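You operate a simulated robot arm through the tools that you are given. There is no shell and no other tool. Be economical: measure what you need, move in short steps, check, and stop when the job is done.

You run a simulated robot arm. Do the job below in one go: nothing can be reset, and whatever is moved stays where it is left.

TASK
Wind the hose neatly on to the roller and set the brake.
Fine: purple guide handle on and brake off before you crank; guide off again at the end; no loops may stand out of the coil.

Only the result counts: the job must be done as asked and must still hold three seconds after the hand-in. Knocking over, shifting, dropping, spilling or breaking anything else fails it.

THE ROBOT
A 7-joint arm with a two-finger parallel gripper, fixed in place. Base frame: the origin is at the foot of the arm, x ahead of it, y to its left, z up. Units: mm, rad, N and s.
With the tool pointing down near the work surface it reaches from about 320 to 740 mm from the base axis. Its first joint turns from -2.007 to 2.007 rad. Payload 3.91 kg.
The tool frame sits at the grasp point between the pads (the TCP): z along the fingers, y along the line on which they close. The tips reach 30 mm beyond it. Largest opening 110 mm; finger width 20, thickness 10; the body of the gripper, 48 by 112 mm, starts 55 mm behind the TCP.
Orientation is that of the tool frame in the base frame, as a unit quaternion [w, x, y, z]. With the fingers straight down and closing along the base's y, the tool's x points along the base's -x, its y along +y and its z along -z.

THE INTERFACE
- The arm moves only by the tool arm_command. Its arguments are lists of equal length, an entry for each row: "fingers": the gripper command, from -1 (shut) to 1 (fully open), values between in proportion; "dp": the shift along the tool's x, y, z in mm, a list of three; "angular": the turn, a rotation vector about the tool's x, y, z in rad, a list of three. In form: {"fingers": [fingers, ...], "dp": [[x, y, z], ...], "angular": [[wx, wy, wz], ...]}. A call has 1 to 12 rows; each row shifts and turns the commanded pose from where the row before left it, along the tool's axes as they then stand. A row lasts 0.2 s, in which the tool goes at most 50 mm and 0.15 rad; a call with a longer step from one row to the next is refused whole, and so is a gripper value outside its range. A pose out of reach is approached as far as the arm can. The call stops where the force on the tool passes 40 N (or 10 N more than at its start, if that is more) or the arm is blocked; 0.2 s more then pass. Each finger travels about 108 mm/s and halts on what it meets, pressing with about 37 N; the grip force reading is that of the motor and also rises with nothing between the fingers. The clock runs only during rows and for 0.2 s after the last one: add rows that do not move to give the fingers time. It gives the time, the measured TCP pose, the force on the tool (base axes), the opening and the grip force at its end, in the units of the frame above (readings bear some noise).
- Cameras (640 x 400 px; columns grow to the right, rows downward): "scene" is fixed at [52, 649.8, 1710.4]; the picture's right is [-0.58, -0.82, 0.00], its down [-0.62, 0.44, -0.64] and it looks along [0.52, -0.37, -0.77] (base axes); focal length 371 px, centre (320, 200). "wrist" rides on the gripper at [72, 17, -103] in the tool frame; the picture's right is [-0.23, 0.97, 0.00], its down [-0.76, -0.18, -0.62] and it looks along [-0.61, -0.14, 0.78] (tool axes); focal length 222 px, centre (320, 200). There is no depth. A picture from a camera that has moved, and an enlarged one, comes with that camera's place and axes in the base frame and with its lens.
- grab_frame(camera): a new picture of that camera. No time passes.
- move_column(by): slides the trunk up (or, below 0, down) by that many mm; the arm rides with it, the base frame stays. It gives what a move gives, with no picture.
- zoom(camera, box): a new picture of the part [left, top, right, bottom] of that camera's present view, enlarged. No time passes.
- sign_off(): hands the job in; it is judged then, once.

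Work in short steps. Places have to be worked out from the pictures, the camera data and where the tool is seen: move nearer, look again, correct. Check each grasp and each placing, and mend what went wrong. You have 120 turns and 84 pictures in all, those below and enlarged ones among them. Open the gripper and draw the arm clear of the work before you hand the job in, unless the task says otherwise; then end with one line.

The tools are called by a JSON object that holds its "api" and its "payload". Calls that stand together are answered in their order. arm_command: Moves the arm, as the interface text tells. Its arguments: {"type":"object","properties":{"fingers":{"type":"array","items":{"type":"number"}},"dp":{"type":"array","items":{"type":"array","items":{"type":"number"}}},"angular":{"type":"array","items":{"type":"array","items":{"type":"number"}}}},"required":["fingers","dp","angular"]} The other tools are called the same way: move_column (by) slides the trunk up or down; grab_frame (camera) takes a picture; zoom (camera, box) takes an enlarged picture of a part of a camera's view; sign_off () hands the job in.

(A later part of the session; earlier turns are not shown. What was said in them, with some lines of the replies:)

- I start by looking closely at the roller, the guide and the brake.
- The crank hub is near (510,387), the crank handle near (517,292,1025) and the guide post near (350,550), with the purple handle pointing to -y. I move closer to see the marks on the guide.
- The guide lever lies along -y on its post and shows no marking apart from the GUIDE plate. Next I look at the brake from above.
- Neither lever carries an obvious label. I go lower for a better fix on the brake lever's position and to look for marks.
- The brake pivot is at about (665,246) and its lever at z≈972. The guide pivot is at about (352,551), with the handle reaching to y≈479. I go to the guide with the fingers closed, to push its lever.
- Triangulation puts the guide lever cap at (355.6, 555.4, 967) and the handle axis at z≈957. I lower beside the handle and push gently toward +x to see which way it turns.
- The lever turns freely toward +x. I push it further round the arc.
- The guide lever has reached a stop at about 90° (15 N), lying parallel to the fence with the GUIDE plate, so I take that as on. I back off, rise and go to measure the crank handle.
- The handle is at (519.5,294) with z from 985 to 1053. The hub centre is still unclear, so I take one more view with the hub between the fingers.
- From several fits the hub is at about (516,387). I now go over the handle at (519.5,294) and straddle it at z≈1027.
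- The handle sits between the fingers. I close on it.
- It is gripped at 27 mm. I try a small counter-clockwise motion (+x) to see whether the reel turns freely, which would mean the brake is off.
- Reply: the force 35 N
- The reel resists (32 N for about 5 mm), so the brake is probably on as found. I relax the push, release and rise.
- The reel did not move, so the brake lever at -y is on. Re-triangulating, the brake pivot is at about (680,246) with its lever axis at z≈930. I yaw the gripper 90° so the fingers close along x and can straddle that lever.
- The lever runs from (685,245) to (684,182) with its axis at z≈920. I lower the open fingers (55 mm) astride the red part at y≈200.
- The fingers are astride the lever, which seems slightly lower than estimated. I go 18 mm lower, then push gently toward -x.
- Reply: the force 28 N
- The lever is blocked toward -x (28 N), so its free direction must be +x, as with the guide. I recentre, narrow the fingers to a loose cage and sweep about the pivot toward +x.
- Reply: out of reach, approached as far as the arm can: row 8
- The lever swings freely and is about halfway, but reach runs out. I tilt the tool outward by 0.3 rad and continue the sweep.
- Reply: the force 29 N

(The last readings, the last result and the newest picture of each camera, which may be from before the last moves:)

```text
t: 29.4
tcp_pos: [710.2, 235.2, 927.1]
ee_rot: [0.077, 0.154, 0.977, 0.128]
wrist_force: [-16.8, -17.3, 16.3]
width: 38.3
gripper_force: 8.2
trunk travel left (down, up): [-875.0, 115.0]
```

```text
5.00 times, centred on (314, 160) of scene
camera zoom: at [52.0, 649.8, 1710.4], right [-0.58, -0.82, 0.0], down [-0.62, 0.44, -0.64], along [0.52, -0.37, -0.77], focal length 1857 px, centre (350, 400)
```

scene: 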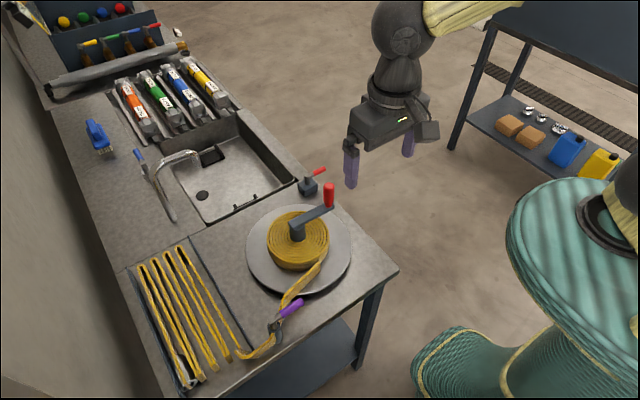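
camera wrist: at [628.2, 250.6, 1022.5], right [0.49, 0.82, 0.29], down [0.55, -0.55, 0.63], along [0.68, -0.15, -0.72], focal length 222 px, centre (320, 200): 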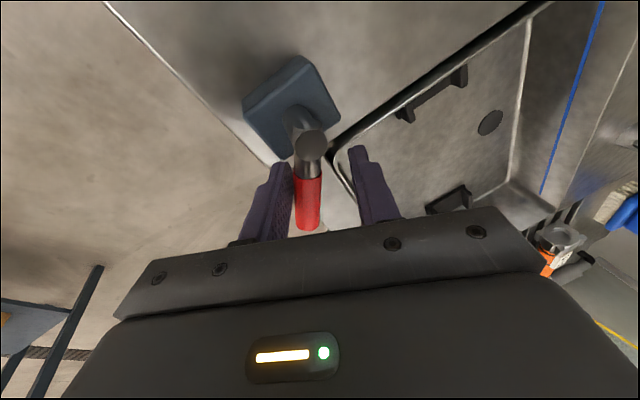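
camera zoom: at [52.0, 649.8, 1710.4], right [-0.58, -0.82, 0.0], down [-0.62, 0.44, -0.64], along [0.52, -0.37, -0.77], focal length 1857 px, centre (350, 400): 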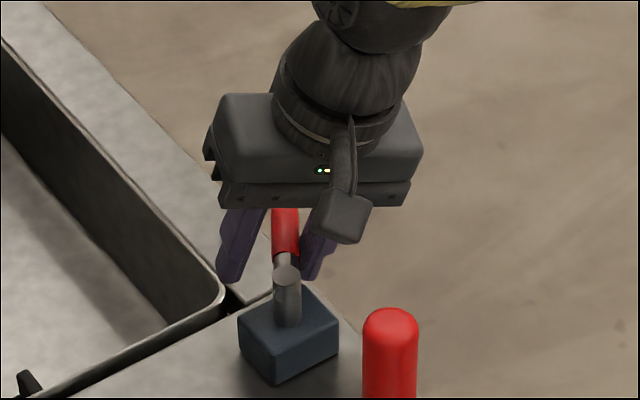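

{"api": "zoom", "payload": {"camera": "scene", "box": [280, 150, 330, 182]}}

{"api": "zoom", "payload": {"camera": "wrist", "box": [230, 50, 430, 250]}}

```text
12.50 times, centred on (305, 166) of scene
camera zoom: at [52.0, 649.8, 1710.4], right [-0.58, -0.82, 0.0], down [-0.62, 0.44, -0.64], along [0.52, -0.37, -0.77], focal length 4642 px, centre (508, 625)
```

zoom: 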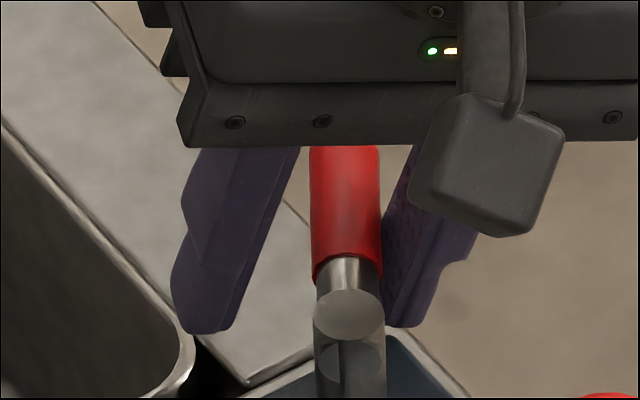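

```text
2.00 times, centred on (330, 150) of wrist
camera zoom: at [628.2, 250.6, 1022.5], right [0.49, 0.82, 0.29], down [0.55, -0.55, 0.63], along [0.68, -0.15, -0.72], focal length 444 px, centre (300, 300)
```

zoom: 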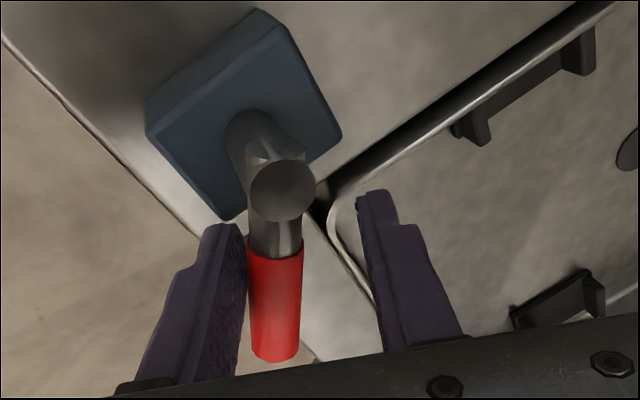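

The lever has reached about 55–60° and resists, with some upward force too, so a fingertip may be touching something. I back off, lift 9 mm and push again.

{"api": "arm_command", "payload": {"fingers": [-0.45, -0.45, -0.45, -0.45, -0.45], "dp": [[0, -10, -2], [0, 0, -9], [0, 5, 1], [0, 5, 1], [0, 0, 0]], "angular": [[0, 0, 0], [0, 0, 0], [0, 0, 0], [0, 0, 0], [0, 0, 0]]}}

{"api": "zoom", "payload": {"camera": "wrist", "box": [230, 50, 430, 250]}}

```text
t: 30.6
tcp_pos: [712.6, 236.8, 932.9]
ee_rot: [0.078, 0.155, 0.977, 0.127]
wrist_force: [0.3, -0.4, -1.5]
width: 30.7
gripper_force: 0.6
trunk travel left (down, up): [-875.0, 115.0]
```

```text
2.00 times, centred on (330, 150) of wrist
camera zoom: at [630.5, 252.7, 1029.2], right [0.49, 0.82, 0.29], down [0.55, -0.55, 0.63], along [0.68, -0.15, -0.72], focal length 444 px, centre (300, 300)
```

zoom: 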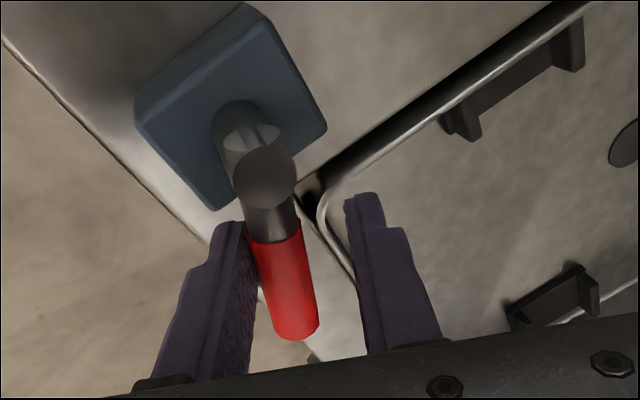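

{"api": "zoom", "payload": {"camera": "scene", "box": [270, 130, 350, 180]}}

{"api": "arm_command", "payload": {"fingers": [-0.45, -0.45, -0.45, -0.45], "dp": [[1, 4.7, 1.19], [1, 4.7, 1.19], [0, 3, 1], [0, 0, 0]], "angular": [[-0.016, 0.038, -0.133], [-0.016, 0.038, -0.133], [0, 0, 0], [0, 0, 0]]}}

{"api": "zoom", "payload": {"camera": "scene", "box": [270, 130, 350, 180]}}

```text
8.00 times, centred on (310, 155) of scene
camera zoom: at [52.0, 649.8, 1710.4], right [-0.58, -0.82, 0.0], down [-0.62, 0.44, -0.64], along [0.52, -0.37, -0.77], focal length 2971 px, centre (400, 560)
```

zoom: 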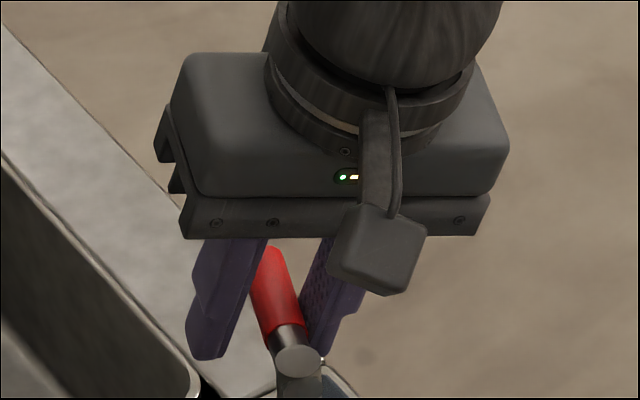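

```text
t: 31.6
tcp_pos: [713.3, 247.5, 932.4]
ee_rot: [0.059, 0.018, 0.989, 0.138]
wrist_force: [1.5, -3.1, -0.1]
width: 31.8
gripper_force: 1.8
trunk travel left (down, up): [-875.0, 115.0]
```

```text
8.00 times, centred on (310, 155) of scene
camera zoom: at [52.0, 649.8, 1710.4], right [-0.58, -0.82, 0.0], down [-0.62, 0.44, -0.64], along [0.52, -0.37, -0.77], focal length 2971 px, centre (400, 560)
```

zoom: 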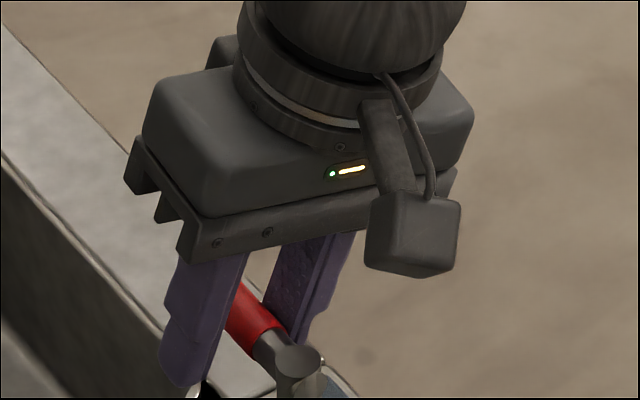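

The lever now points along +x (about 90°). I give one small extra push to confirm the stop.

{"api": "arm_command", "payload": {"fingers": [-0.45, -0.45, -0.45], "dp": [[0, 3, 1], [0, 3, 1], [0, 0, 0]], "angular": [[0, 0, 0], [0, 0, 0], [0, 0, 0]]}}

```text
t: 32.4
tcp_pos: [713.8, 251.8, 933.3]
ee_rot: [0.058, 0.019, 0.989, 0.136]
wrist_force: [-2.3, -14.7, -0.5]
width: 37.2
gripper_force: 7.8
trunk travel left (down, up): [-875.0, 115.0]
```

It is at the stop (15 N). I back off, lift clear and straighten the tool.

{"api": "arm_command", "payload": {"fingers": [-0.3, 0, 0, 0, 0, 0.3, 0.3, 0.3], "dp": [[0, -8, 0], [0, 0, -45], [0, 0, -45], [0, 0, -45], [0, 0, -45], [0, 0, 0], [0, 0, 0], [0, 0, 0]], "angular": [[0, 0, 0], [0, 0, 0], [0, 0, 0], [0, 0, 0], [0, 0, 0], [0.092, 0.039, -0.013], [0.092, 0.039, -0.013], [0.092, 0.039, -0.013]]}}

{"api": "zoom", "payload": {"camera": "scene", "box": [220, 150, 400, 262]}}

```text
t: 34.2
tcp_pos: [691.5, 199.8, 1101.4]
ee_rot: [0.001, 0.0, 1.0, -0.002]
wrist_force: [0.5, -0.4, -0.7]
width: 71.4
gripper_force: 0.0
trunk travel left (down, up): [-875.0, 115.0]
```

```text
3.56 times, centred on (310, 206) of scene
camera zoom: at [52.0, 649.8, 1710.4], right [-0.58, -0.82, 0.0], down [-0.62, 0.44, -0.64], along [0.52, -0.37, -0.77], focal length 1320 px, centre (356, 179)
```

zoom: 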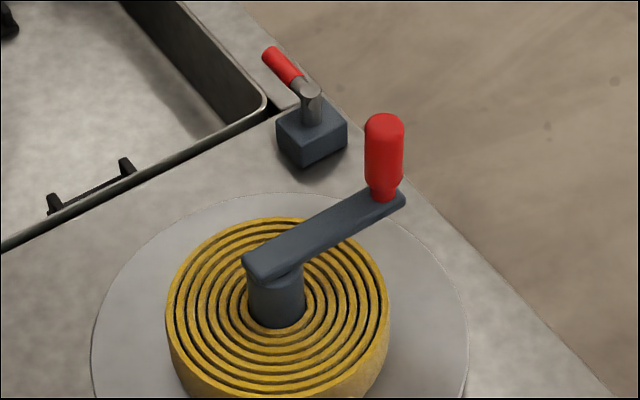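

The brake lever is now at its other stop. I go back to the crank handle and straddle it.

{"api": "arm_command", "payload": {"fingers": [1, 1, 1, 1, 1, 1, 1, 1, 1, 1], "dp": [[0, 0, -45], [34.3, 18.4, 0], [34.3, 18.4, 0], [34.3, 18.4, 0], [34.3, 18.4, 0], [34.3, 18.4, 0], [0, 0, 40], [0, 0, 40], [0, 0, 39], [0, 0, 0]], "angular": [[0, 0, 0], [0, 0, 0], [0, 0, 0], [0, 0, 0], [0, 0, 0], [0, 0, 0], [0, 0, 0], [0, 0, 0], [0, 0, 0], [0, 0, 0]]}}

{"api": "arm_command", "payload": {"fingers": [-1, -1, -1, -1], "dp": [[0, 0, 0], [0, 0, 0], [0, 0, 0], [0, 0, 0]], "angular": [[0, 0, 0], [0, 0, 0], [0, 0, 0], [0, 0, 0]]}}

{"api": "arm_command", "payload": {"fingers": [-1, -1, -1, -1], "dp": [[-5, 0, 0], [-6, 0.3, 0], [-6, 1, 0], [0, 0, 0]], "angular": [[0, 0, 0], [0, 0, 0], [0, 0, 0], [0, 0, 0]]}}

```text
t: 36.4
tcp_pos: [519.1, 290.0, 1030.3]
ee_rot: [0.001, 0.0, 1.0, -0.001]
wrist_force: [-0.4, 0.4, -0.4]
width: 110.0
gripper_force: 0.1
trunk travel left (down, up): [-875.0, 115.0]
```

```text
t: 37.4
tcp_pos: [519.0, 292.1, 1030.3]
ee_rot: [0.0, -0.002, 1.0, 0.0]
wrist_force: [0.6, 12.6, 2.6]
width: 26.7
gripper_force: 45.0
trunk travel left (down, up): [-875.0, 115.0]
```

```text
t: 38.4
tcp_pos: [540.6, 289.6, 1028.9]
ee_rot: [0.003, -0.001, 1.0, 0.0]
wrist_force: [0.8, 0.6, 0.4]
width: 0.0
gripper_force: 37.2
trunk travel left (down, up): [-875.0, 115.0]
```

The fingers have slipped off the handle and closed. I look at what happened.

{"api": "grab_frame", "payload": {"camera": "wrist"}}

{"api": "zoom", "payload": {"camera": "scene", "box": [220, 130, 400, 262]}}

```text
34 pictures are left
camera wrist: at [467.9, 307.4, 1132.9], right [0.23, 0.97, 0.0], down [0.76, -0.18, 0.63], along [0.61, -0.14, -0.78], focal length 222 px, centre (320, 200)
```

wrist: 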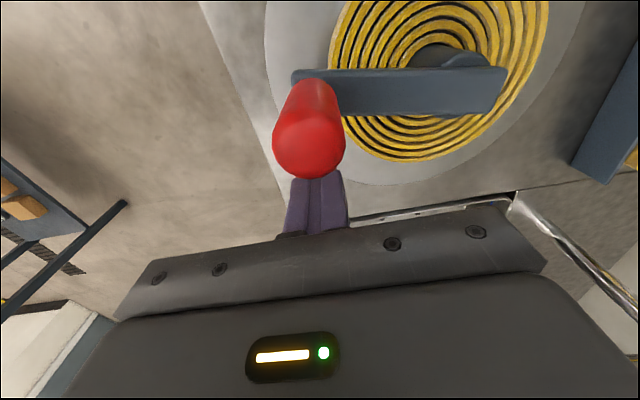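

```text
3.03 times, centred on (310, 196) of scene
camera zoom: at [52.0, 649.8, 1710.4], right [-0.58, -0.82, 0.0], down [-0.62, 0.44, -0.64], along [0.52, -0.37, -0.77], focal length 1125 px, centre (350, 212)
```

zoom: 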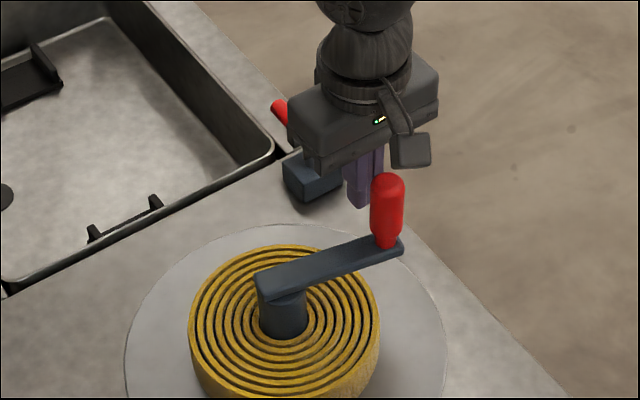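

The reel is free now: the off-centre grip squeezed the handle out to about (503,295), turning the crank a few degrees. I lift, look, centre and regrip.

{"api": "arm_command", "payload": {"fingers": [-1, -1, 1, 1, 1], "dp": [[0, 0, -45], [0, 0, -45], [38, 3, 0], [40, 0, 0], [0, 0, 0]], "angular": [[0, 0, 0], [0, 0, 0], [0, 0, 0], [0, 0, 0], [0, 0, 0]]}}

{"api": "zoom", "payload": {"camera": "wrist", "box": [240, 80, 400, 220]}}

```text
t: 39.6
tcp_pos: [457.4, 294.2, 1116.9]
ee_rot: [0.001, 0.0, 1.0, -0.001]
wrist_force: [0.8, 0.0, -0.5]
width: 109.9
gripper_force: 0.0
trunk travel left (down, up): [-875.0, 115.0]
```

```text
2.86 times, centred on (320, 150) of wrist
camera zoom: at [386.3, 311.8, 1221.3], right [0.23, 0.97, 0.0], down [0.76, -0.18, 0.62], along [0.61, -0.14, -0.78], focal length 635 px, centre (320, 343)
```

zoom: 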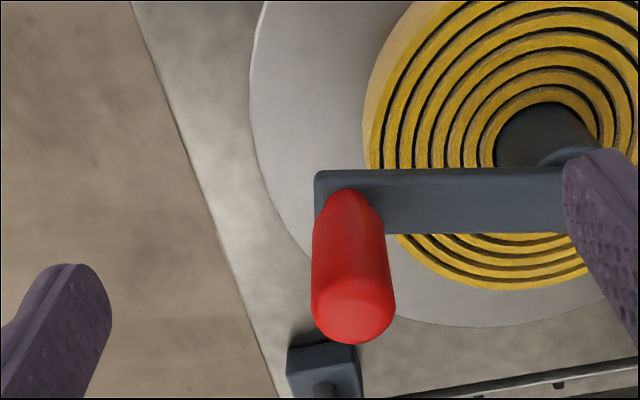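

The handle is now at about (507,296). I regrip it centred and push gently along the tangent with readings.

{"api": "arm_command", "payload": {"fingers": [1, 1, 1, 1, -1, -1, -1, -1], "dp": [[-25, 1, 0], [-25, 0, 0], [0, 0, 45], [0, 0, 46], [0, 0, 0], [0, 0, 0], [0, 0, 0], [0, 0, 0]], "angular": [[0, 0, 0], [0, 0, 0], [0, 0, 0], [0, 0, 0], [0, 0, 0], [0, 0, 0], [0, 0, 0], [0, 0, 0]]}}

{"api": "arm_command", "payload": {"fingers": [-1, -1, -1], "dp": [[-3, 0, 0], [-3, 0, 0], [0, 0, 0]], "angular": [[0, 0, 0], [0, 0, 0], [0, 0, 0]]}}

{"api": "grab_frame", "payload": {"camera": "wrist"}}

```text
t: 41.4
tcp_pos: [508.9, 295.5, 1025.5]
ee_rot: [0.0, 0.0, 1.0, -0.001]
wrist_force: [-2.9, -11.6, -3.6]
width: 27.0
gripper_force: 44.8
trunk travel left (down, up): [-875.0, 115.0]
```

```text
t: 42.2
tcp_pos: [513.5, 294.8, 1025.0]
ee_rot: [0.0, 0.0, 1.0, -0.001]
wrist_force: [-7.5, -15.8, -12.5]
width: 26.9
gripper_force: 45.1
trunk travel left (down, up): [-875.0, 115.0]
```

```text
31 pictures are left
camera wrist: at [442.7, 311.6, 1129.6], right [0.23, 0.97, 0.0], down [0.76, -0.18, 0.62], along [0.61, -0.14, -0.78], focal length 222 px, centre (320, 200)
```

wrist: 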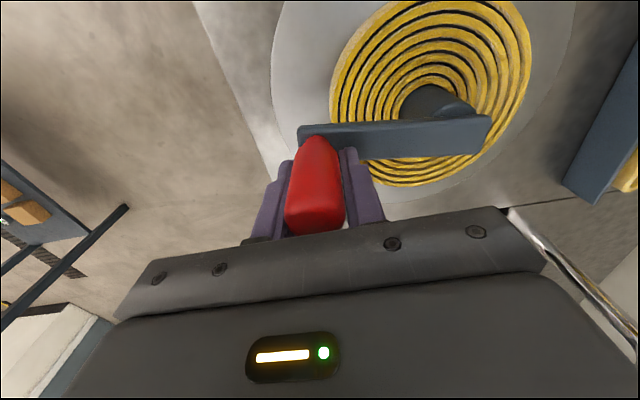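

It follows with 7 N. I continue along +x, easing y by -2 mm.

{"api": "arm_command", "payload": {"fingers": [-1, -1, -1, -1, -1], "dp": [[-4, -2, 0], [-5, 0, 0], [-5, 0, 0], [-5, 0, 0], [0, 0, 0]], "angular": [[0, 0, 0], [0, 0, 0], [0, 0, 0], [0, 0, 0], [0, 0, 0]]}}

{"api": "zoom", "payload": {"camera": "wrist", "box": [220, 60, 520, 250]}}

```text
t: 43.4
tcp_pos: [533.6, 293.2, 1026.9]
ee_rot: [0.0, -0.001, 1.0, 0.0]
wrist_force: [-0.6, 0.8, -0.1]
width: 0.1
gripper_force: 37.7
trunk travel left (down, up): [-875.0, 115.0]
```

```text
2.11 times, centred on (370, 155) of wrist
camera zoom: at [461.6, 310.9, 1131.0], right [0.23, 0.97, 0.0], down [0.76, -0.18, 0.62], along [0.61, -0.14, -0.78], focal length 468 px, centre (215, 295)
```

zoom: 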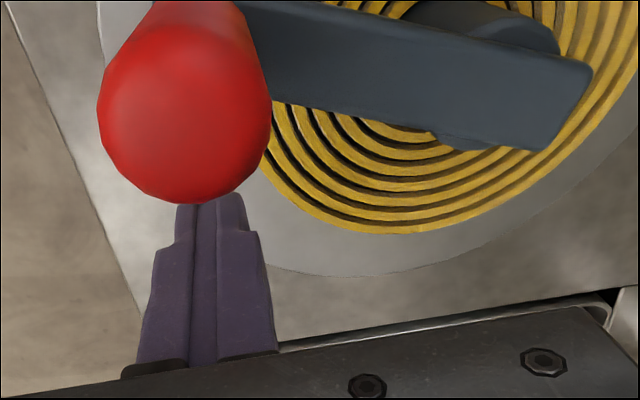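

Gripping by friction slips. The handle is captive on a circle (hub ≈ (520,387), R≈94), so I will instead push it round from behind with closed fingers. It now sits at about -112°; I lift over and come down behind it at about -136°.

{"api": "arm_command", "payload": {"fingers": [-1, -1, -1, -1, -1, -1], "dp": [[0, 0, -40], [0, 0, -40], [37, 17, 0], [38.5, 17, 0], [0, 0, 40], [0, 0, 38]], "angular": [[0, 0, 0], [0, 0, 0], [0, 0, 0], [0, 0, 0], [0, 0, 0], [0, 0, 0]]}}

{"api": "zoom", "payload": {"camera": "scene", "box": [220, 150, 400, 262]}}

```text
t: 44.8
tcp_pos: [459.8, 329.0, 1028.3]
ee_rot: [0.001, -0.001, 1.0, 0.0]
wrist_force: [0.4, 0.6, -0.1]
width: 0.1
gripper_force: 37.4
trunk travel left (down, up): [-875.0, 115.0]
```

```text
3.56 times, centred on (310, 206) of scene
camera zoom: at [52.0, 649.8, 1710.4], right [-0.58, -0.82, 0.0], down [-0.62, 0.44, -0.64], along [0.52, -0.37, -0.77], focal length 1320 px, centre (356, 179)
```

zoom: 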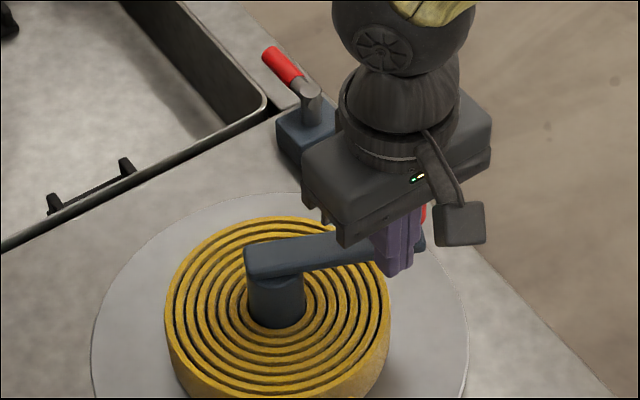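

I push round by about 50°, in 10° rows.

{"api": "arm_command", "payload": {"fingers": [-1, -1, -1, -1, -1, -1], "dp": [[-11.4, -9.9, 0], [-12.8, -7.7, 0], [-14, -5.4, 0], [-14.7, -2.8, 0], [-15, -0.3, 0], [0, 0, 0]], "angular": [[0, 0, 0], [0, 0, 0], [0, 0, 0], [0, 0, 0], [0, 0, 0], [0, 0, 0]]}}

{"api": "grab_frame", "payload": {"camera": "scene"}}

```text
t: 45.8
tcp_pos: [493.6, 304.9, 1030.1]
ee_rot: [-0.012, -0.003, 1.0, -0.002]
wrist_force: [-32.6, 6.9, 12.7]
width: 0.2
gripper_force: 37.7
trunk travel left (down, up): [-875.0, 115.0]
stopped in row 5: the force on the tool passed its limit (the readings are from after the stop); the commanded pose is now the measured one
```

```text
28 pictures are left
```

scene: 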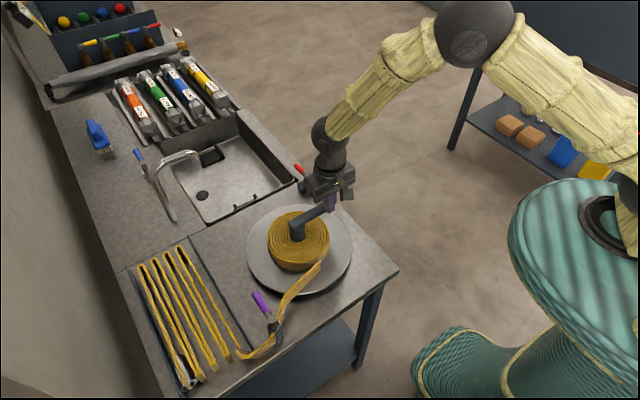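

The crank stops dead exactly at its original position, but it turned freely the other way. So the reel winds clockwise from its start stop. I lift over to the other side of the handle and push clockwise.

{"api": "arm_command", "payload": {"fingers": [-1, -1, -1, -1, -1, -1, -1], "dp": [[8, 0, 0], [0, 0, -42], [0, 0, -42], [-38, 4, 0], [-39.4, 3.6, 0], [0, 0, 42], [0, 0, 43]], "angular": [[0, 0, 0], [0, 0, 0], [0, 0, 0], [0, 0, 0], [0, 0, 0], [0, 0, 0], [0, 0, 0]]}}

{"api": "arm_command", "payload": {"fingers": [-1, -1, -1, -1, -1, -1], "dp": [[20.7, -8.6, 0], [22.3, -2.9, 0], [22.3, 2.9, 0], [20.7, 8.6, 0], [17.8, 13.7, 0], [13.7, 17.8, 0]], "angular": [[0, 0, 0], [0, 0, 0], [0, 0, 0], [0, 0, 0], [0, 0, 0], [0, 0, 0]]}}

{"api": "grab_frame", "payload": {"camera": "scene"}}

```text
t: 47.4
tcp_pos: [571.7, 312.6, 1021.6]
ee_rot: [-0.009, -0.002, 1.0, -0.003]
wrist_force: [-0.2, 0.5, 0.2]
width: 0.0
gripper_force: 38.0
trunk travel left (down, up): [-875.0, 115.0]
```

```text
t: 48.8
tcp_pos: [457.3, 343.4, 1027.7]
ee_rot: [-0.004, -0.001, 1.0, -0.001]
wrist_force: [29.6, 14.6, 7.2]
width: 0.0
gripper_force: 38.3
trunk travel left (down, up): [-875.0, 115.0]
```

```text
27 pictures are left
```

scene: 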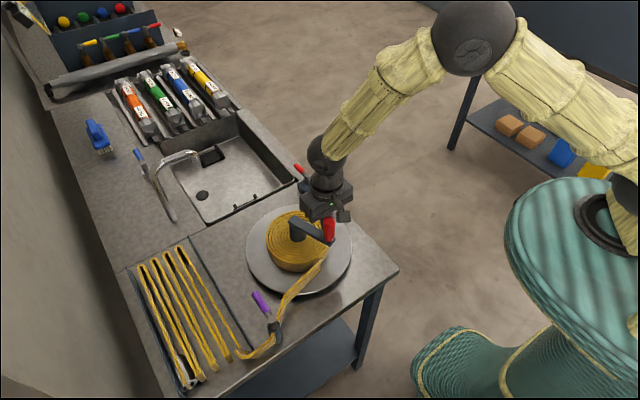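

{"api": "zoom", "payload": {"camera": "scene", "box": [250, 170, 370, 270]}}

{"api": "grab_frame", "payload": {"camera": "wrist"}}

```text
4.00 times, centred on (310, 220) of scene
camera zoom: at [52.0, 649.8, 1710.4], right [-0.58, -0.82, 0.0], down [-0.62, 0.44, -0.64], along [0.52, -0.37, -0.77], focal length 1485 px, centre (360, 120)
```

zoom: 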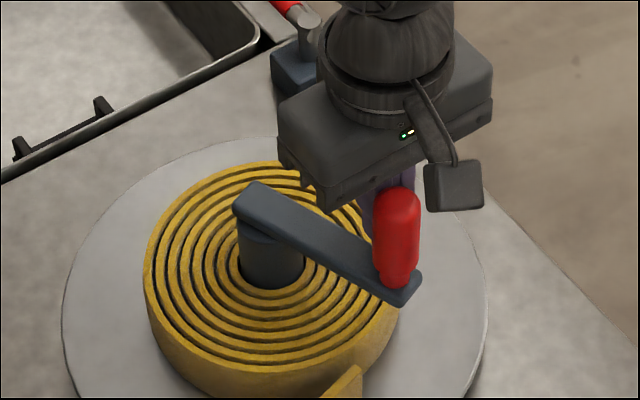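

```text
25 pictures are left
camera wrist: at [387.3, 360.2, 1132.2], right [0.23, 0.97, 0.0], down [0.77, -0.18, 0.62], along [0.6, -0.14, -0.79], focal length 222 px, centre (320, 200)
```

wrist: 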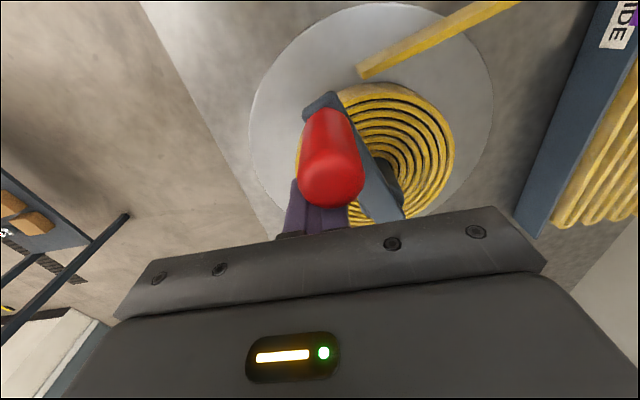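

The handle is at about (435,351), -156°, and the fingers are too far inside the circle, pushing radially. I refit the hub to (521,387), move back behind the handle and push at radius 96.

{"api": "arm_command", "payload": {"fingers": [-1, -1, -1, -1, -1, -1, -1, -1], "dp": [[-10.8, -29.1, 0], [11.9, 4.1, 0], [15.3, 19.9, 0], [9.6, 23.1, 0], [3.2, 24.9, 0], [-3.2, 24.9, 0], [-9.6, 23.1, 0], [-15.3, 19.9, 0]], "angular": [[0, 0, 0], [0, 0, 0], [0, 0, 0], [0, 0, 0], [0, 0, 0], [0, 0, 0], [0, 0, 0], [0, 0, 0]]}}

{"api": "grab_frame", "payload": {"camera": "scene"}}

```text
t: 50.6
tcp_pos: [453.1, 454.7, 1026.4]
ee_rot: [-0.009, -0.001, 1.0, -0.002]
wrist_force: [1.0, 0.1, 0.7]
width: 0.1
gripper_force: 38.2
trunk travel left (down, up): [-875.0, 115.0]
```

```text
24 pictures are left
```

scene: 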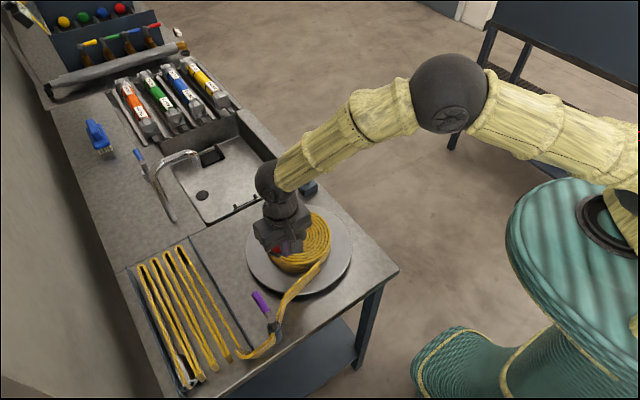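

The crank turns freely. I continue half a turn clockwise.

{"api": "arm_command", "payload": {"fingers": [-1, -1, -1, -1, -1, -1, -1, -1, -1, -1, -1, -1], "dp": [[-19.9, 15.3, 0], [-23.1, 9.6, 0], [-24.9, 3.2, 0], [-24.9, -3.2, 0], [-23.1, -9.6, 0], [-19.9, -15.3, 0], [-15.3, -19.9, 0], [-9.6, -23.1, 0], [-3.2, -24.9, 0], [3.2, -24.9, 0], [9.6, -23.1, 0], [15.3, -19.9, 0]], "angular": [[0, 0, 0], [0, 0, 0], [0, 0, 0], [0, 0, 0], [0, 0, 0], [0, 0, 0], [0, 0, 0], [0, 0, 0], [0, 0, 0], [0, 0, 0], [0, 0, 0], [0, 0, 0]]}}

{"api": "grab_frame", "payload": {"camera": "scene"}}

```text
t: 53.2
tcp_pos: [589.3, 316.0, 1026.8]
ee_rot: [-0.008, -0.002, 1.0, -0.003]
wrist_force: [-0.5, -0.7, -0.4]
width: 0.0
gripper_force: 37.5
trunk travel left (down, up): [-875.0, 115.0]
```

```text
23 pictures are left
```

scene: 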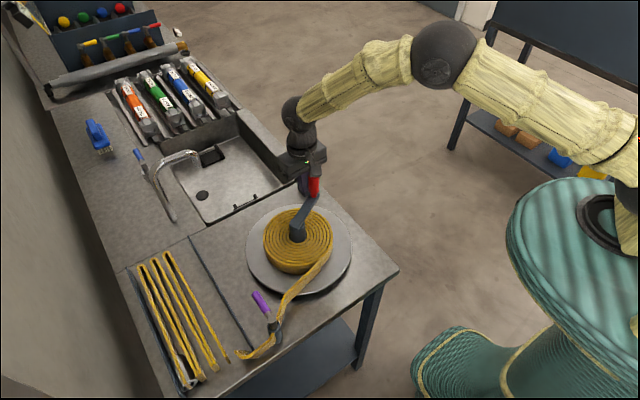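

The tray is down to about three loops and the coil has grown. I check its neatness.

{"api": "zoom", "payload": {"camera": "scene", "box": [120, 180, 360, 390]}}

```text
1.90 times, centred on (240, 285) of scene
camera zoom: at [52.0, 649.8, 1710.4], right [-0.58, -0.82, 0.0], down [-0.62, 0.44, -0.64], along [0.52, -0.37, -0.77], focal length 707 px, centre (472, 38)
```

zoom: 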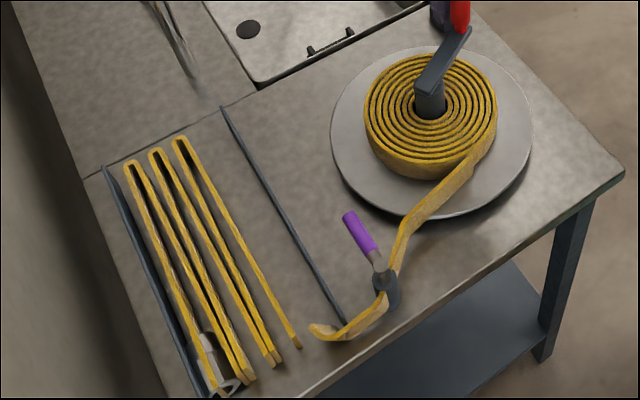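

The coil is neat. I continue winding, one full turn in two calls.

{"api": "arm_command", "payload": {"fingers": [-1, -1, -1, -1, -1, -1, -1, -1, -1, -1, -1, -1], "dp": [[19.9, -15.3, 0], [23.1, -9.6, 0], [24.9, -3.2, 0], [24.9, 3.2, 0], [23.1, 9.6, 0], [19.9, 15.3, 0], [15.3, 19.9, 0], [9.6, 23.1, 0], [3.2, 24.9, 0], [-3.2, 24.9, 0], [-9.6, 23.1, 0], [-15.3, 19.9, 0]], "angular": [[0, 0, 0], [0, 0, 0], [0, 0, 0], [0, 0, 0], [0, 0, 0], [0, 0, 0], [0, 0, 0], [0, 0, 0], [0, 0, 0], [0, 0, 0], [0, 0, 0], [0, 0, 0]]}}

{"api": "arm_command", "payload": {"fingers": [-1, -1, -1, -1, -1, -1, -1, -1, -1, -1, -1, -1], "dp": [[-19.9, 15.3, 0], [-23.1, 9.6, 0], [-24.9, 3.2, 0], [-24.9, -3.2, 0], [-23.1, -9.6, 0], [-19.9, -15.3, 0], [-15.3, -19.9, 0], [-9.6, -23.1, 0], [-3.2, -24.9, 0], [3.2, -24.9, 0], [9.6, -23.1, 0], [15.3, -19.9, 0]], "angular": [[0, 0, 0], [0, 0, 0], [0, 0, 0], [0, 0, 0], [0, 0, 0], [0, 0, 0], [0, 0, 0], [0, 0, 0], [0, 0, 0], [0, 0, 0], [0, 0, 0], [0, 0, 0]]}}

{"api": "zoom", "payload": {"camera": "scene", "box": [120, 180, 360, 390]}}

```text
t: 55.8
tcp_pos: [453.7, 452.7, 1025.0]
ee_rot: [-0.009, -0.002, 1.0, -0.002]
wrist_force: [0.7, 0.3, -0.6]
width: 0.0
gripper_force: 37.1
trunk travel left (down, up): [-875.0, 115.0]
```

```text
t: 58.4
tcp_pos: [588.9, 316.3, 1023.7]
ee_rot: [-0.009, -0.002, 1.0, -0.003]
wrist_force: [0.3, -0.3, -0.8]
width: 0.0
gripper_force: 37.7
trunk travel left (down, up): [-875.0, 115.0]
```

```text
1.90 times, centred on (240, 285) of scene
camera zoom: at [52.0, 649.8, 1710.4], right [-0.58, -0.82, 0.0], down [-0.62, 0.44, -0.64], along [0.52, -0.37, -0.77], focal length 707 px, centre (472, 38)
```

zoom: 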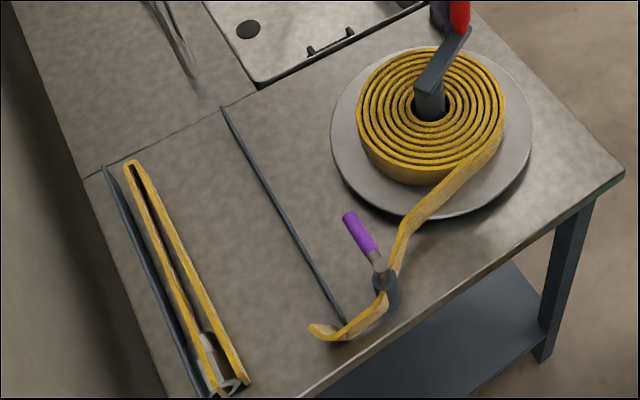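

Two more loops have gone, leaving one loop and the lead. I continue half a turn.

{"api": "arm_command", "payload": {"fingers": [-1, -1, -1, -1, -1, -1, -1, -1, -1, -1, -1, -1], "dp": [[19.9, -15.3, -2], [23.1, -9.6, 0], [24.9, -3.2, 0], [24.9, 3.2, 0], [23.1, 9.6, 0], [19.9, 15.3, 0], [15.3, 19.9, 0], [9.6, 23.1, 0], [3.2, 24.9, 0], [-3.2, 24.9, 0], [-9.6, 23.1, 0], [-15.3, 19.9, 0]], "angular": [[0, 0, 0], [0, 0, 0], [0, 0, 0], [0, 0, 0], [0, 0, 0], [0, 0, 0], [0, 0, 0], [0, 0, 0], [0, 0, 0], [0, 0, 0], [0, 0, 0], [0, 0, 0]]}}

{"api": "zoom", "payload": {"camera": "scene", "box": [120, 180, 360, 390]}}

```text
t: 59.4
tcp_pos: [512.7, 288.6, 1030.2]
ee_rot: [0.004, 0.002, 1.0, 0.0]
wrist_force: [15.8, 3.5, -6.8]
width: 0.0
gripper_force: 37.1
trunk travel left (down, up): [-875.0, 115.0]
stopped in row 5: the force on the tool passed its limit (the readings are from after the stop); the commanded pose is now the measured one
```

```text
1.90 times, centred on (240, 285) of scene
camera zoom: at [52.0, 649.8, 1710.4], right [-0.58, -0.82, 0.0], down [-0.62, 0.44, -0.64], along [0.52, -0.37, -0.77], focal length 707 px, centre (472, 38)
```

zoom: 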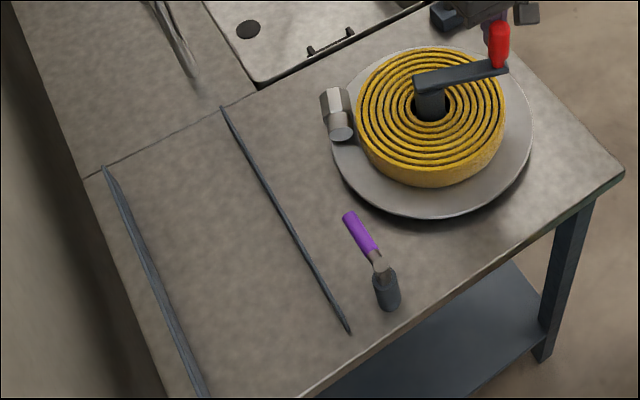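

All the hose is wound, the crank is at its end stop and the coil is tidy. Next I set the brake: I retreat, go above the brake lever and take the same tilted pose as before.

{"api": "arm_command", "payload": {"fingers": [-1, -1, -1, 0, 0, 0, 0, 0, 0, 0, 0], "dp": [[-10, 0, 0], [0, 0, -45], [0, 0, -45], [-42.2, -22.2, 0], [-42.2, -22.2, 0], [-42.2, -22.2, 0], [-42.2, -22.2, 0], [0, 0, 18], [0, 0, 0], [0, 0, 0], [0, 0, 0]], "angular": [[0, 0, 0], [0, 0, 0], [0, 0, 0], [0, 0, 0], [0, 0, 0], [0, 0, 0], [0, 0, 0], [0, 0, 0], [-0.092, -0.039, 0.013], [-0.092, -0.039, 0.013], [-0.092, -0.039, 0.013]]}}

{"api": "grab_frame", "payload": {"camera": "wrist"}}

```text
t: 61.8
tcp_pos: [686.5, 198.6, 1103.0]
ee_rot: [0.06, 0.02, 0.988, 0.138]
wrist_force: [-1.5, 0.3, 0.2]
width: 55.1
gripper_force: 0.1
trunk travel left (down, up): [-875.0, 115.0]
```

```text
19 pictures are left
camera wrist: at [604.2, 192.0, 1198.4], right [0.25, 0.92, 0.29], down [0.67, -0.38, 0.63], along [0.7, 0.04, -0.72], focal length 222 px, centre (320, 200)
```

wrist: 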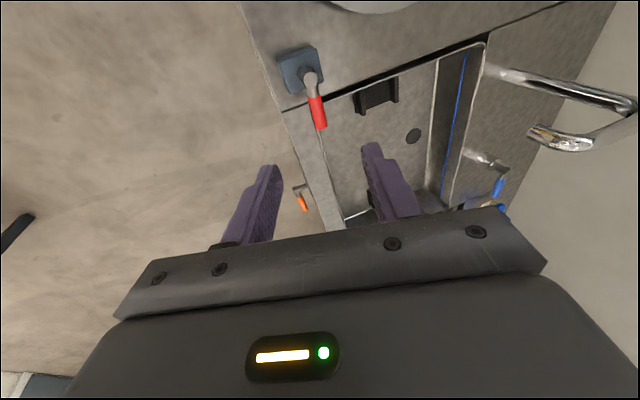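

{"api": "arm_command", "payload": {"fingers": [0, 0, 0, 0, 0], "dp": [[-3, 2, 45], [0, 0, 45], [0, 0, 45], [0, 0, 40], [0, 0, 0]], "angular": [[0, 0, 0], [0, 0, 0], [0, 0, 0], [0, 0, 0], [0, 0, 0]]}}

{"api": "grab_frame", "payload": {"camera": "wrist"}}

```text
t: 63.0
tcp_pos: [710.8, 246.9, 938.0]
ee_rot: [0.062, 0.021, 0.988, 0.138]
wrist_force: [0.3, 0.9, 0.8]
width: 55.0
gripper_force: 0.1
trunk travel left (down, up): [-875.0, 115.0]
```

```text
18 pictures are left
camera wrist: at [627.4, 240.0, 1033.8], right [0.25, 0.92, 0.29], down [0.67, -0.38, 0.63], along [0.7, 0.04, -0.72], focal length 222 px, centre (320, 200)
```

wrist: 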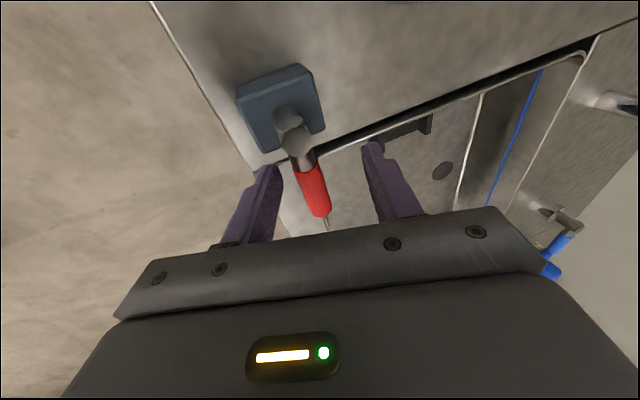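

The lever is between the fingers. I narrow them to a 30 mm cage and sweep back toward -y.

{"api": "arm_command", "payload": {"fingers": [-0.45, -0.45, -0.45, -0.45, -0.45, -0.45, -0.45, -0.45], "dp": [[0, 0, 3], [0, -6, -1.5], [1.21, -4.69, -1.48], [1.21, -4.69, -1.48], [1.21, -4.69, -1.48], [1.21, -4.69, -1.48], [1.21, -4.69, -1.48], [0, 0, 0]], "angular": [[0, 0, 0], [0, 0, 0], [0.016, -0.038, 0.133], [0.016, -0.038, 0.133], [0.016, -0.038, 0.133], [0.016, -0.038, 0.133], [0.016, -0.038, 0.133], [0, 0, 0]]}}

{"api": "grab_frame", "payload": {"camera": "wrist"}}

```text
t: 64.8
tcp_pos: [699.8, 222.4, 931.9]
ee_rot: [0.103, 0.356, 0.922, 0.108]
wrist_force: [1.4, 2.1, 1.1]
width: 31.5
gripper_force: 0.3
trunk travel left (down, up): [-875.0, 115.0]
```

```text
17 pictures are left
camera wrist: at [630.2, 271.5, 1028.6], right [0.78, 0.55, 0.29], down [0.27, -0.72, 0.63], along [0.56, -0.42, -0.72], focal length 222 px, centre (320, 200)
```

wrist: 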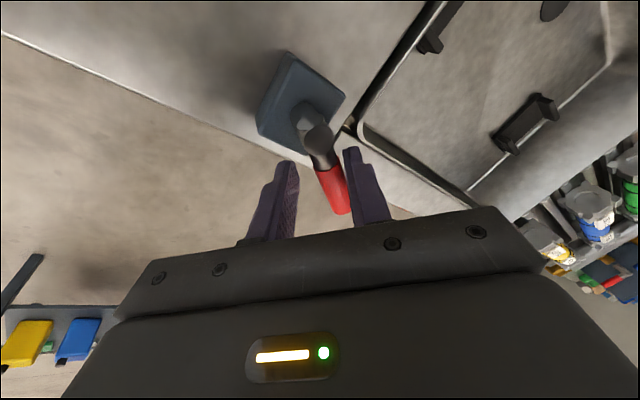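

The lever follows. I continue the rest of the sweep toward -y.

{"api": "arm_command", "payload": {"fingers": [-0.45, -0.45, -0.45, -0.45, -0.45, -0.45, -0.45, -0.45, -0.45], "dp": [[-9, 0, 0], [1.21, -5.5, -1.48], [1.21, -5.5, -1.48], [1.21, -5.5, -1.48], [1.21, -5.5, -1.48], [1.21, -5.5, -1.48], [1.21, -5.5, -1.48], [0, -4, -1], [0, 0, 0]], "angular": [[0, 0, 0], [0.016, -0.038, 0.133], [0.016, -0.038, 0.133], [0.016, -0.038, 0.133], [0.016, -0.038, 0.133], [0.016, -0.038, 0.133], [0.016, -0.038, 0.133], [0, 0, 0], [0, 0, 0]]}}

{"api": "grab_frame", "payload": {"camera": "wrist"}}

```text
t: 66.8
tcp_pos: [671.0, 207.4, 932.2]
ee_rot: [0.137, 0.7, 0.699, 0.057]
wrist_force: [14.1, 2.7, 0.6]
width: 36.8
gripper_force: 6.5
trunk travel left (down, up): [-875.0, 115.0]
```

```text
16 pictures are left
camera wrist: at [660.8, 291.6, 1027.9], right [0.93, -0.21, 0.29], down [-0.35, -0.69, 0.63], along [0.07, -0.69, -0.72], focal length 222 px, centre (320, 200)
```

wrist: 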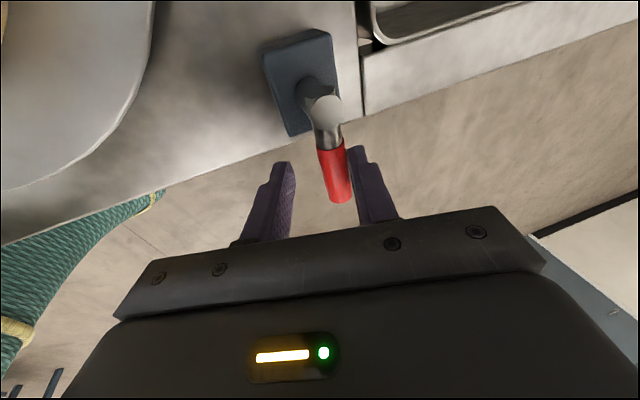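

The lever is at its stop (14 N) pointing -y, so the brake is set. I back off, lift and straighten.

{"api": "arm_command", "payload": {"fingers": [-0.3, 0, 0, 0, 0, 0, 0, 0], "dp": [[0, 9, 2], [0, 0, -45], [0, 0, -45], [0, 0, -45], [0, 0, -45], [0, 0, 0], [0, 0, 0], [0, 0, 0]], "angular": [[0, 0, 0], [0, 0, 0], [0, 0, 0], [0, 0, 0], [0, 0, 0], [0.092, 0.038, 0], [0.092, 0.038, 0], [0.092, 0.038, 0]]}}

{"api": "zoom", "payload": {"camera": "scene", "box": [220, 150, 400, 262]}}

```text
t: 68.6
tcp_pos: [629.2, 227.7, 1104.1]
ee_rot: [-0.001, 0.708, 0.706, -0.002]
wrist_force: [0.8, -1.4, -0.7]
width: 55.2
gripper_force: 0.1
trunk travel left (down, up): [-875.0, 115.0]
```

```text
3.56 times, centred on (310, 206) of scene
camera zoom: at [52.0, 649.8, 1710.4], right [-0.58, -0.82, 0.0], down [-0.62, 0.44, -0.64], along [0.52, -0.37, -0.77], focal length 1320 px, centre (356, 179)
```

zoom: 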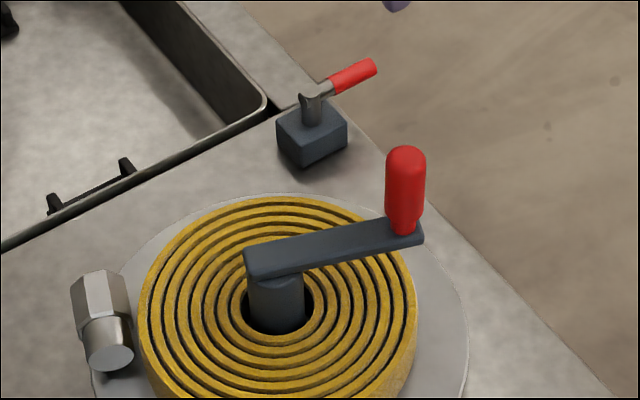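

The brake lever is back at -y. I test whether the reel is now locked by pushing the crank handle lightly backwards.

{"api": "arm_command", "payload": {"fingers": [-1, -1, -1, -1, -1, -1, -1, -1, -1], "dp": [[0, 0, -28], [19.6, -44.8, 0], [19.6, -44.8, 0], [19.6, -44.8, 0], [19.6, -44.8, 0], [0, 0, 35], [0, 0, 35], [0, 0, 34], [0, 0, 0]], "angular": [[0, 0, 0], [0, 0, 0], [0, 0, 0], [0, 0, 0], [0, 0, 0], [0, 0, 0], [0, 0, 0], [0, 0, 0], [0, 0, 0]]}}

{"api": "arm_command", "payload": {"fingers": [-1, -1, -1, -1, -1], "dp": [[0, 10, 0], [0, 5, 0], [0, 4, 0], [0, 3, 0], [0, 0, 0]], "angular": [[0, 0, 0], [0, 0, 0], [0, 0, 0], [0, 0, 0], [0, 0, 0]]}}

{"api": "zoom", "payload": {"camera": "scene", "box": [220, 150, 400, 262]}}

```text
t: 70.6
tcp_pos: [449.6, 306.3, 1029.4]
ee_rot: [0.001, 0.708, 0.706, 0.0]
wrist_force: [-0.3, 0.1, 0.1]
width: 0.1
gripper_force: 37.3
trunk travel left (down, up): [-875.0, 115.0]
```

```text
t: 71.8
tcp_pos: [463.9, 305.7, 1027.6]
ee_rot: [-0.005, 0.706, 0.708, -0.009]
wrist_force: [-15.3, -1.6, 4.2]
width: 0.0
gripper_force: 37.3
trunk travel left (down, up): [-875.0, 115.0]
stopped in row 5: the force on the tool passed its limit (the readings are from after the stop); the commanded pose is now the measured one
```

```text
3.56 times, centred on (310, 206) of scene
camera zoom: at [52.0, 649.8, 1710.4], right [-0.58, -0.82, 0.0], down [-0.62, 0.44, -0.64], along [0.52, -0.37, -0.77], focal length 1320 px, centre (356, 179)
```

zoom: 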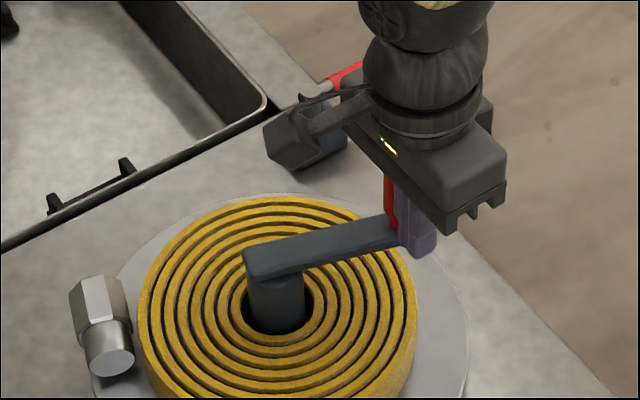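

The crank holds against 40 N, so -y is brake on. Next I take the guide off: I go to the +y side of its lever, between lever and fence.

{"api": "arm_command", "payload": {"fingers": [-1, -1, -1, -1, -1, -1, -1, -1, -1, -1, -1], "dp": [[0, -10, 0], [0, 0, -50], [0, 0, -50], [45.2, -8.2, 0], [45.2, -8.2, 0], [45.2, -8.2, 0], [45.2, -8.2, 0], [45.2, -8.2, 0], [45.2, -8.2, 0], [0, 0, 35], [0, 0, 35]], "angular": [[0, 0, 0], [0, 0, 0], [0, 0, 0], [0, 0, 0], [0, 0, 0], [0, 0, 0], [0, 0, 0], [0, 0, 0], [0, 0, 0], [0, 0, 0], [0, 0, 0]]}}

{"api": "grab_frame", "payload": {"camera": "wrist"}}

{"api": "zoom", "payload": {"camera": "scene", "box": [180, 220, 340, 340]}}

```text
t: 74.2
tcp_pos: [409.3, 578.7, 1056.5]
ee_rot: [-0.003, 0.707, 0.707, -0.008]
wrist_force: [0.0, -0.4, 0.7]
width: 0.0
gripper_force: 37.3
trunk travel left (down, up): [-875.0, 115.0]
```

```text
13 pictures are left
camera wrist: at [427.4, 652.2, 1160.1], right [0.97, -0.23, -0.01], down [-0.17, -0.76, 0.63], along [-0.15, -0.61, -0.78], focal length 222 px, centre (320, 200)
```

wrist: 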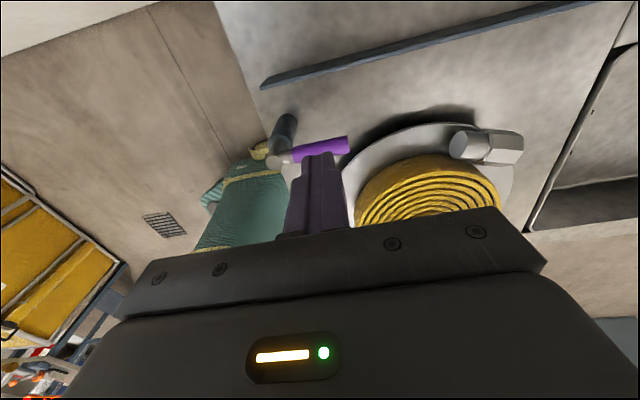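

```text
3.33 times, centred on (260, 280) of scene
camera zoom: at [52.0, 649.8, 1710.4], right [-0.58, -0.82, 0.0], down [-0.62, 0.44, -0.64], along [0.52, -0.37, -0.77], focal length 1238 px, centre (520, -67)
```

zoom: 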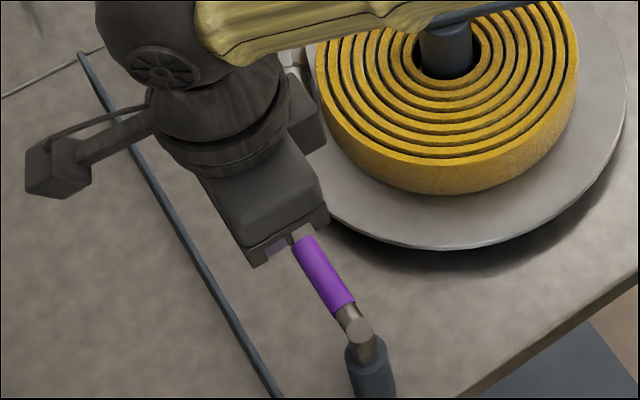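

The lever lies along +x to (433,556). I go down on its +y side and sweep it back toward -y.

{"api": "arm_command", "payload": {"fingers": [-1, -1, -1, -1, -1, -1, -1, -1, -1, -1, -1], "dp": [[4, 0, 0], [0, 0, 36], [0, 0, 35], [-21.5, 2, 0], [-14.5, -0.4, 0], [-14, -4.1, 0], [-12.3, -7.6, 0], [-10, -10.5, 0], [-7, -12.8, 0], [-1, -3, 0], [0, 0, 0]], "angular": [[0, 0, 0], [0, 0, 0], [0, 0, 0], [0, 0, 0], [0, 0, 0], [0, 0, 0], [0, 0, 0], [0, 0, 0], [0, 0, 0], [0, 0, 0], [0, 0, 0]]}}

{"api": "grab_frame", "payload": {"camera": "wrist"}}

```text
t: 76.6
tcp_pos: [372.4, 500.6, 986.5]
ee_rot: [-0.003, 0.707, 0.708, -0.006]
wrist_force: [3.8, 1.5, 1.7]
width: 0.0
gripper_force: 37.0
trunk travel left (down, up): [-875.0, 115.0]
```

```text
11 pictures are left
camera wrist: at [391.9, 574.8, 1090.5], right [0.97, -0.23, -0.01], down [-0.17, -0.76, 0.63], along [-0.15, -0.61, -0.78], focal length 222 px, centre (320, 200)
```

wrist: 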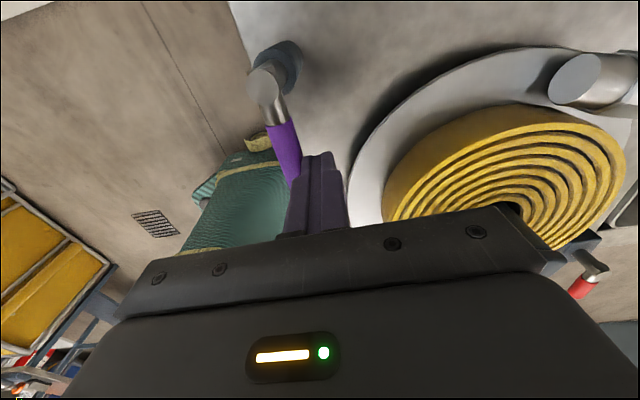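

Slight force (4 N) has begun, so the stop is near. I push 4 mm more to -x, then back off and lift clear.

{"api": "arm_command", "payload": {"fingers": [-1, -1, -1], "dp": [[0, -2, 0], [0, -2, 0], [0, 0, 0]], "angular": [[0, 0, 0], [0, 0, 0], [0, 0, 0]]}}

{"api": "arm_command", "payload": {"fingers": [-1, -1, -1, -1, -1, 1, 1, 1, 1], "dp": [[0, 12, 0], [0, 0, -45], [0, 0, -45], [0, 0, -45], [0, 0, -45], [0, 0, -40], [-45, -10, -10], [-45, -10, 0], [-45, -10, 0]], "angular": [[0, 0, 0], [0, 0, 0], [0, 0, 0], [0, 0, 0], [0, 0, 0], [0, 0, 0], [0, 0, 0], [0, 0, 0], [0, 0, 0]]}}

{"api": "grab_frame", "payload": {"camera": "scene"}}

{"api": "zoom", "payload": {"camera": "scene", "box": [200, 150, 380, 350]}}

```text
t: 77.4
tcp_pos: [371.6, 500.8, 986.8]
ee_rot: [-0.002, 0.708, 0.706, -0.005]
wrist_force: [22.5, 1.1, 5.2]
width: 0.2
gripper_force: 36.8
trunk travel left (down, up): [-875.0, 115.0]
```

```text
t: 79.4
tcp_pos: [350.0, 367.2, 1219.1]
ee_rot: [-0.003, 0.707, 0.707, -0.006]
wrist_force: [0.2, -0.5, 0.4]
width: 110.2
gripper_force: 0.0
trunk travel left (down, up): [-875.0, 115.0]
```

```text
10 pictures are left
```

scene: 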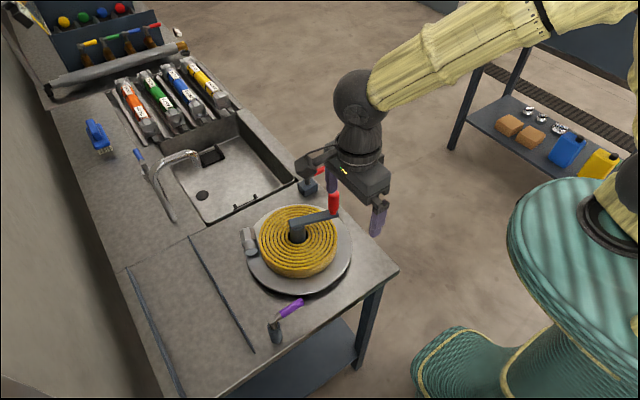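

```text
2.00 times, centred on (290, 250) of scene
camera zoom: at [52.0, 649.8, 1710.4], right [-0.58, -0.82, 0.0], down [-0.62, 0.44, -0.64], along [0.52, -0.37, -0.77], focal length 743 px, centre (380, 100)
```

zoom: 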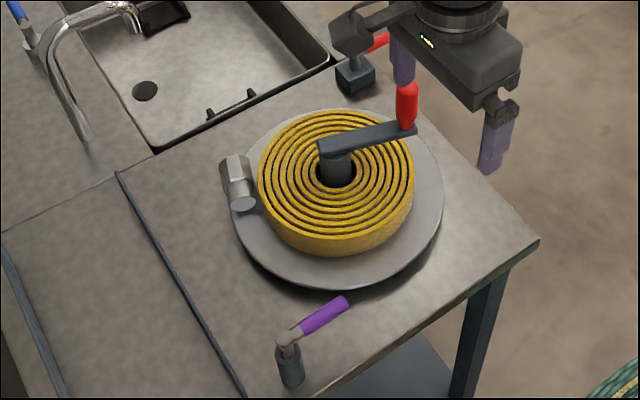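

The guide is back off at -y, the brake is on with the crank held, and the coil is neat with the tray empty. The gripper is open and clear, so I hand in.

{"api": "sign_off", "payload": {}}

```text
The job is handed in.
```

The hose is fully wound in a neat coil with no loops standing out, the brake is set (the crank held against a 40 N push back), the purple guide handle is off again, and the job is handed in. The levers have no on/off marks, so I took the guide's starting position as off; the brake's on position is confirmed by that push.
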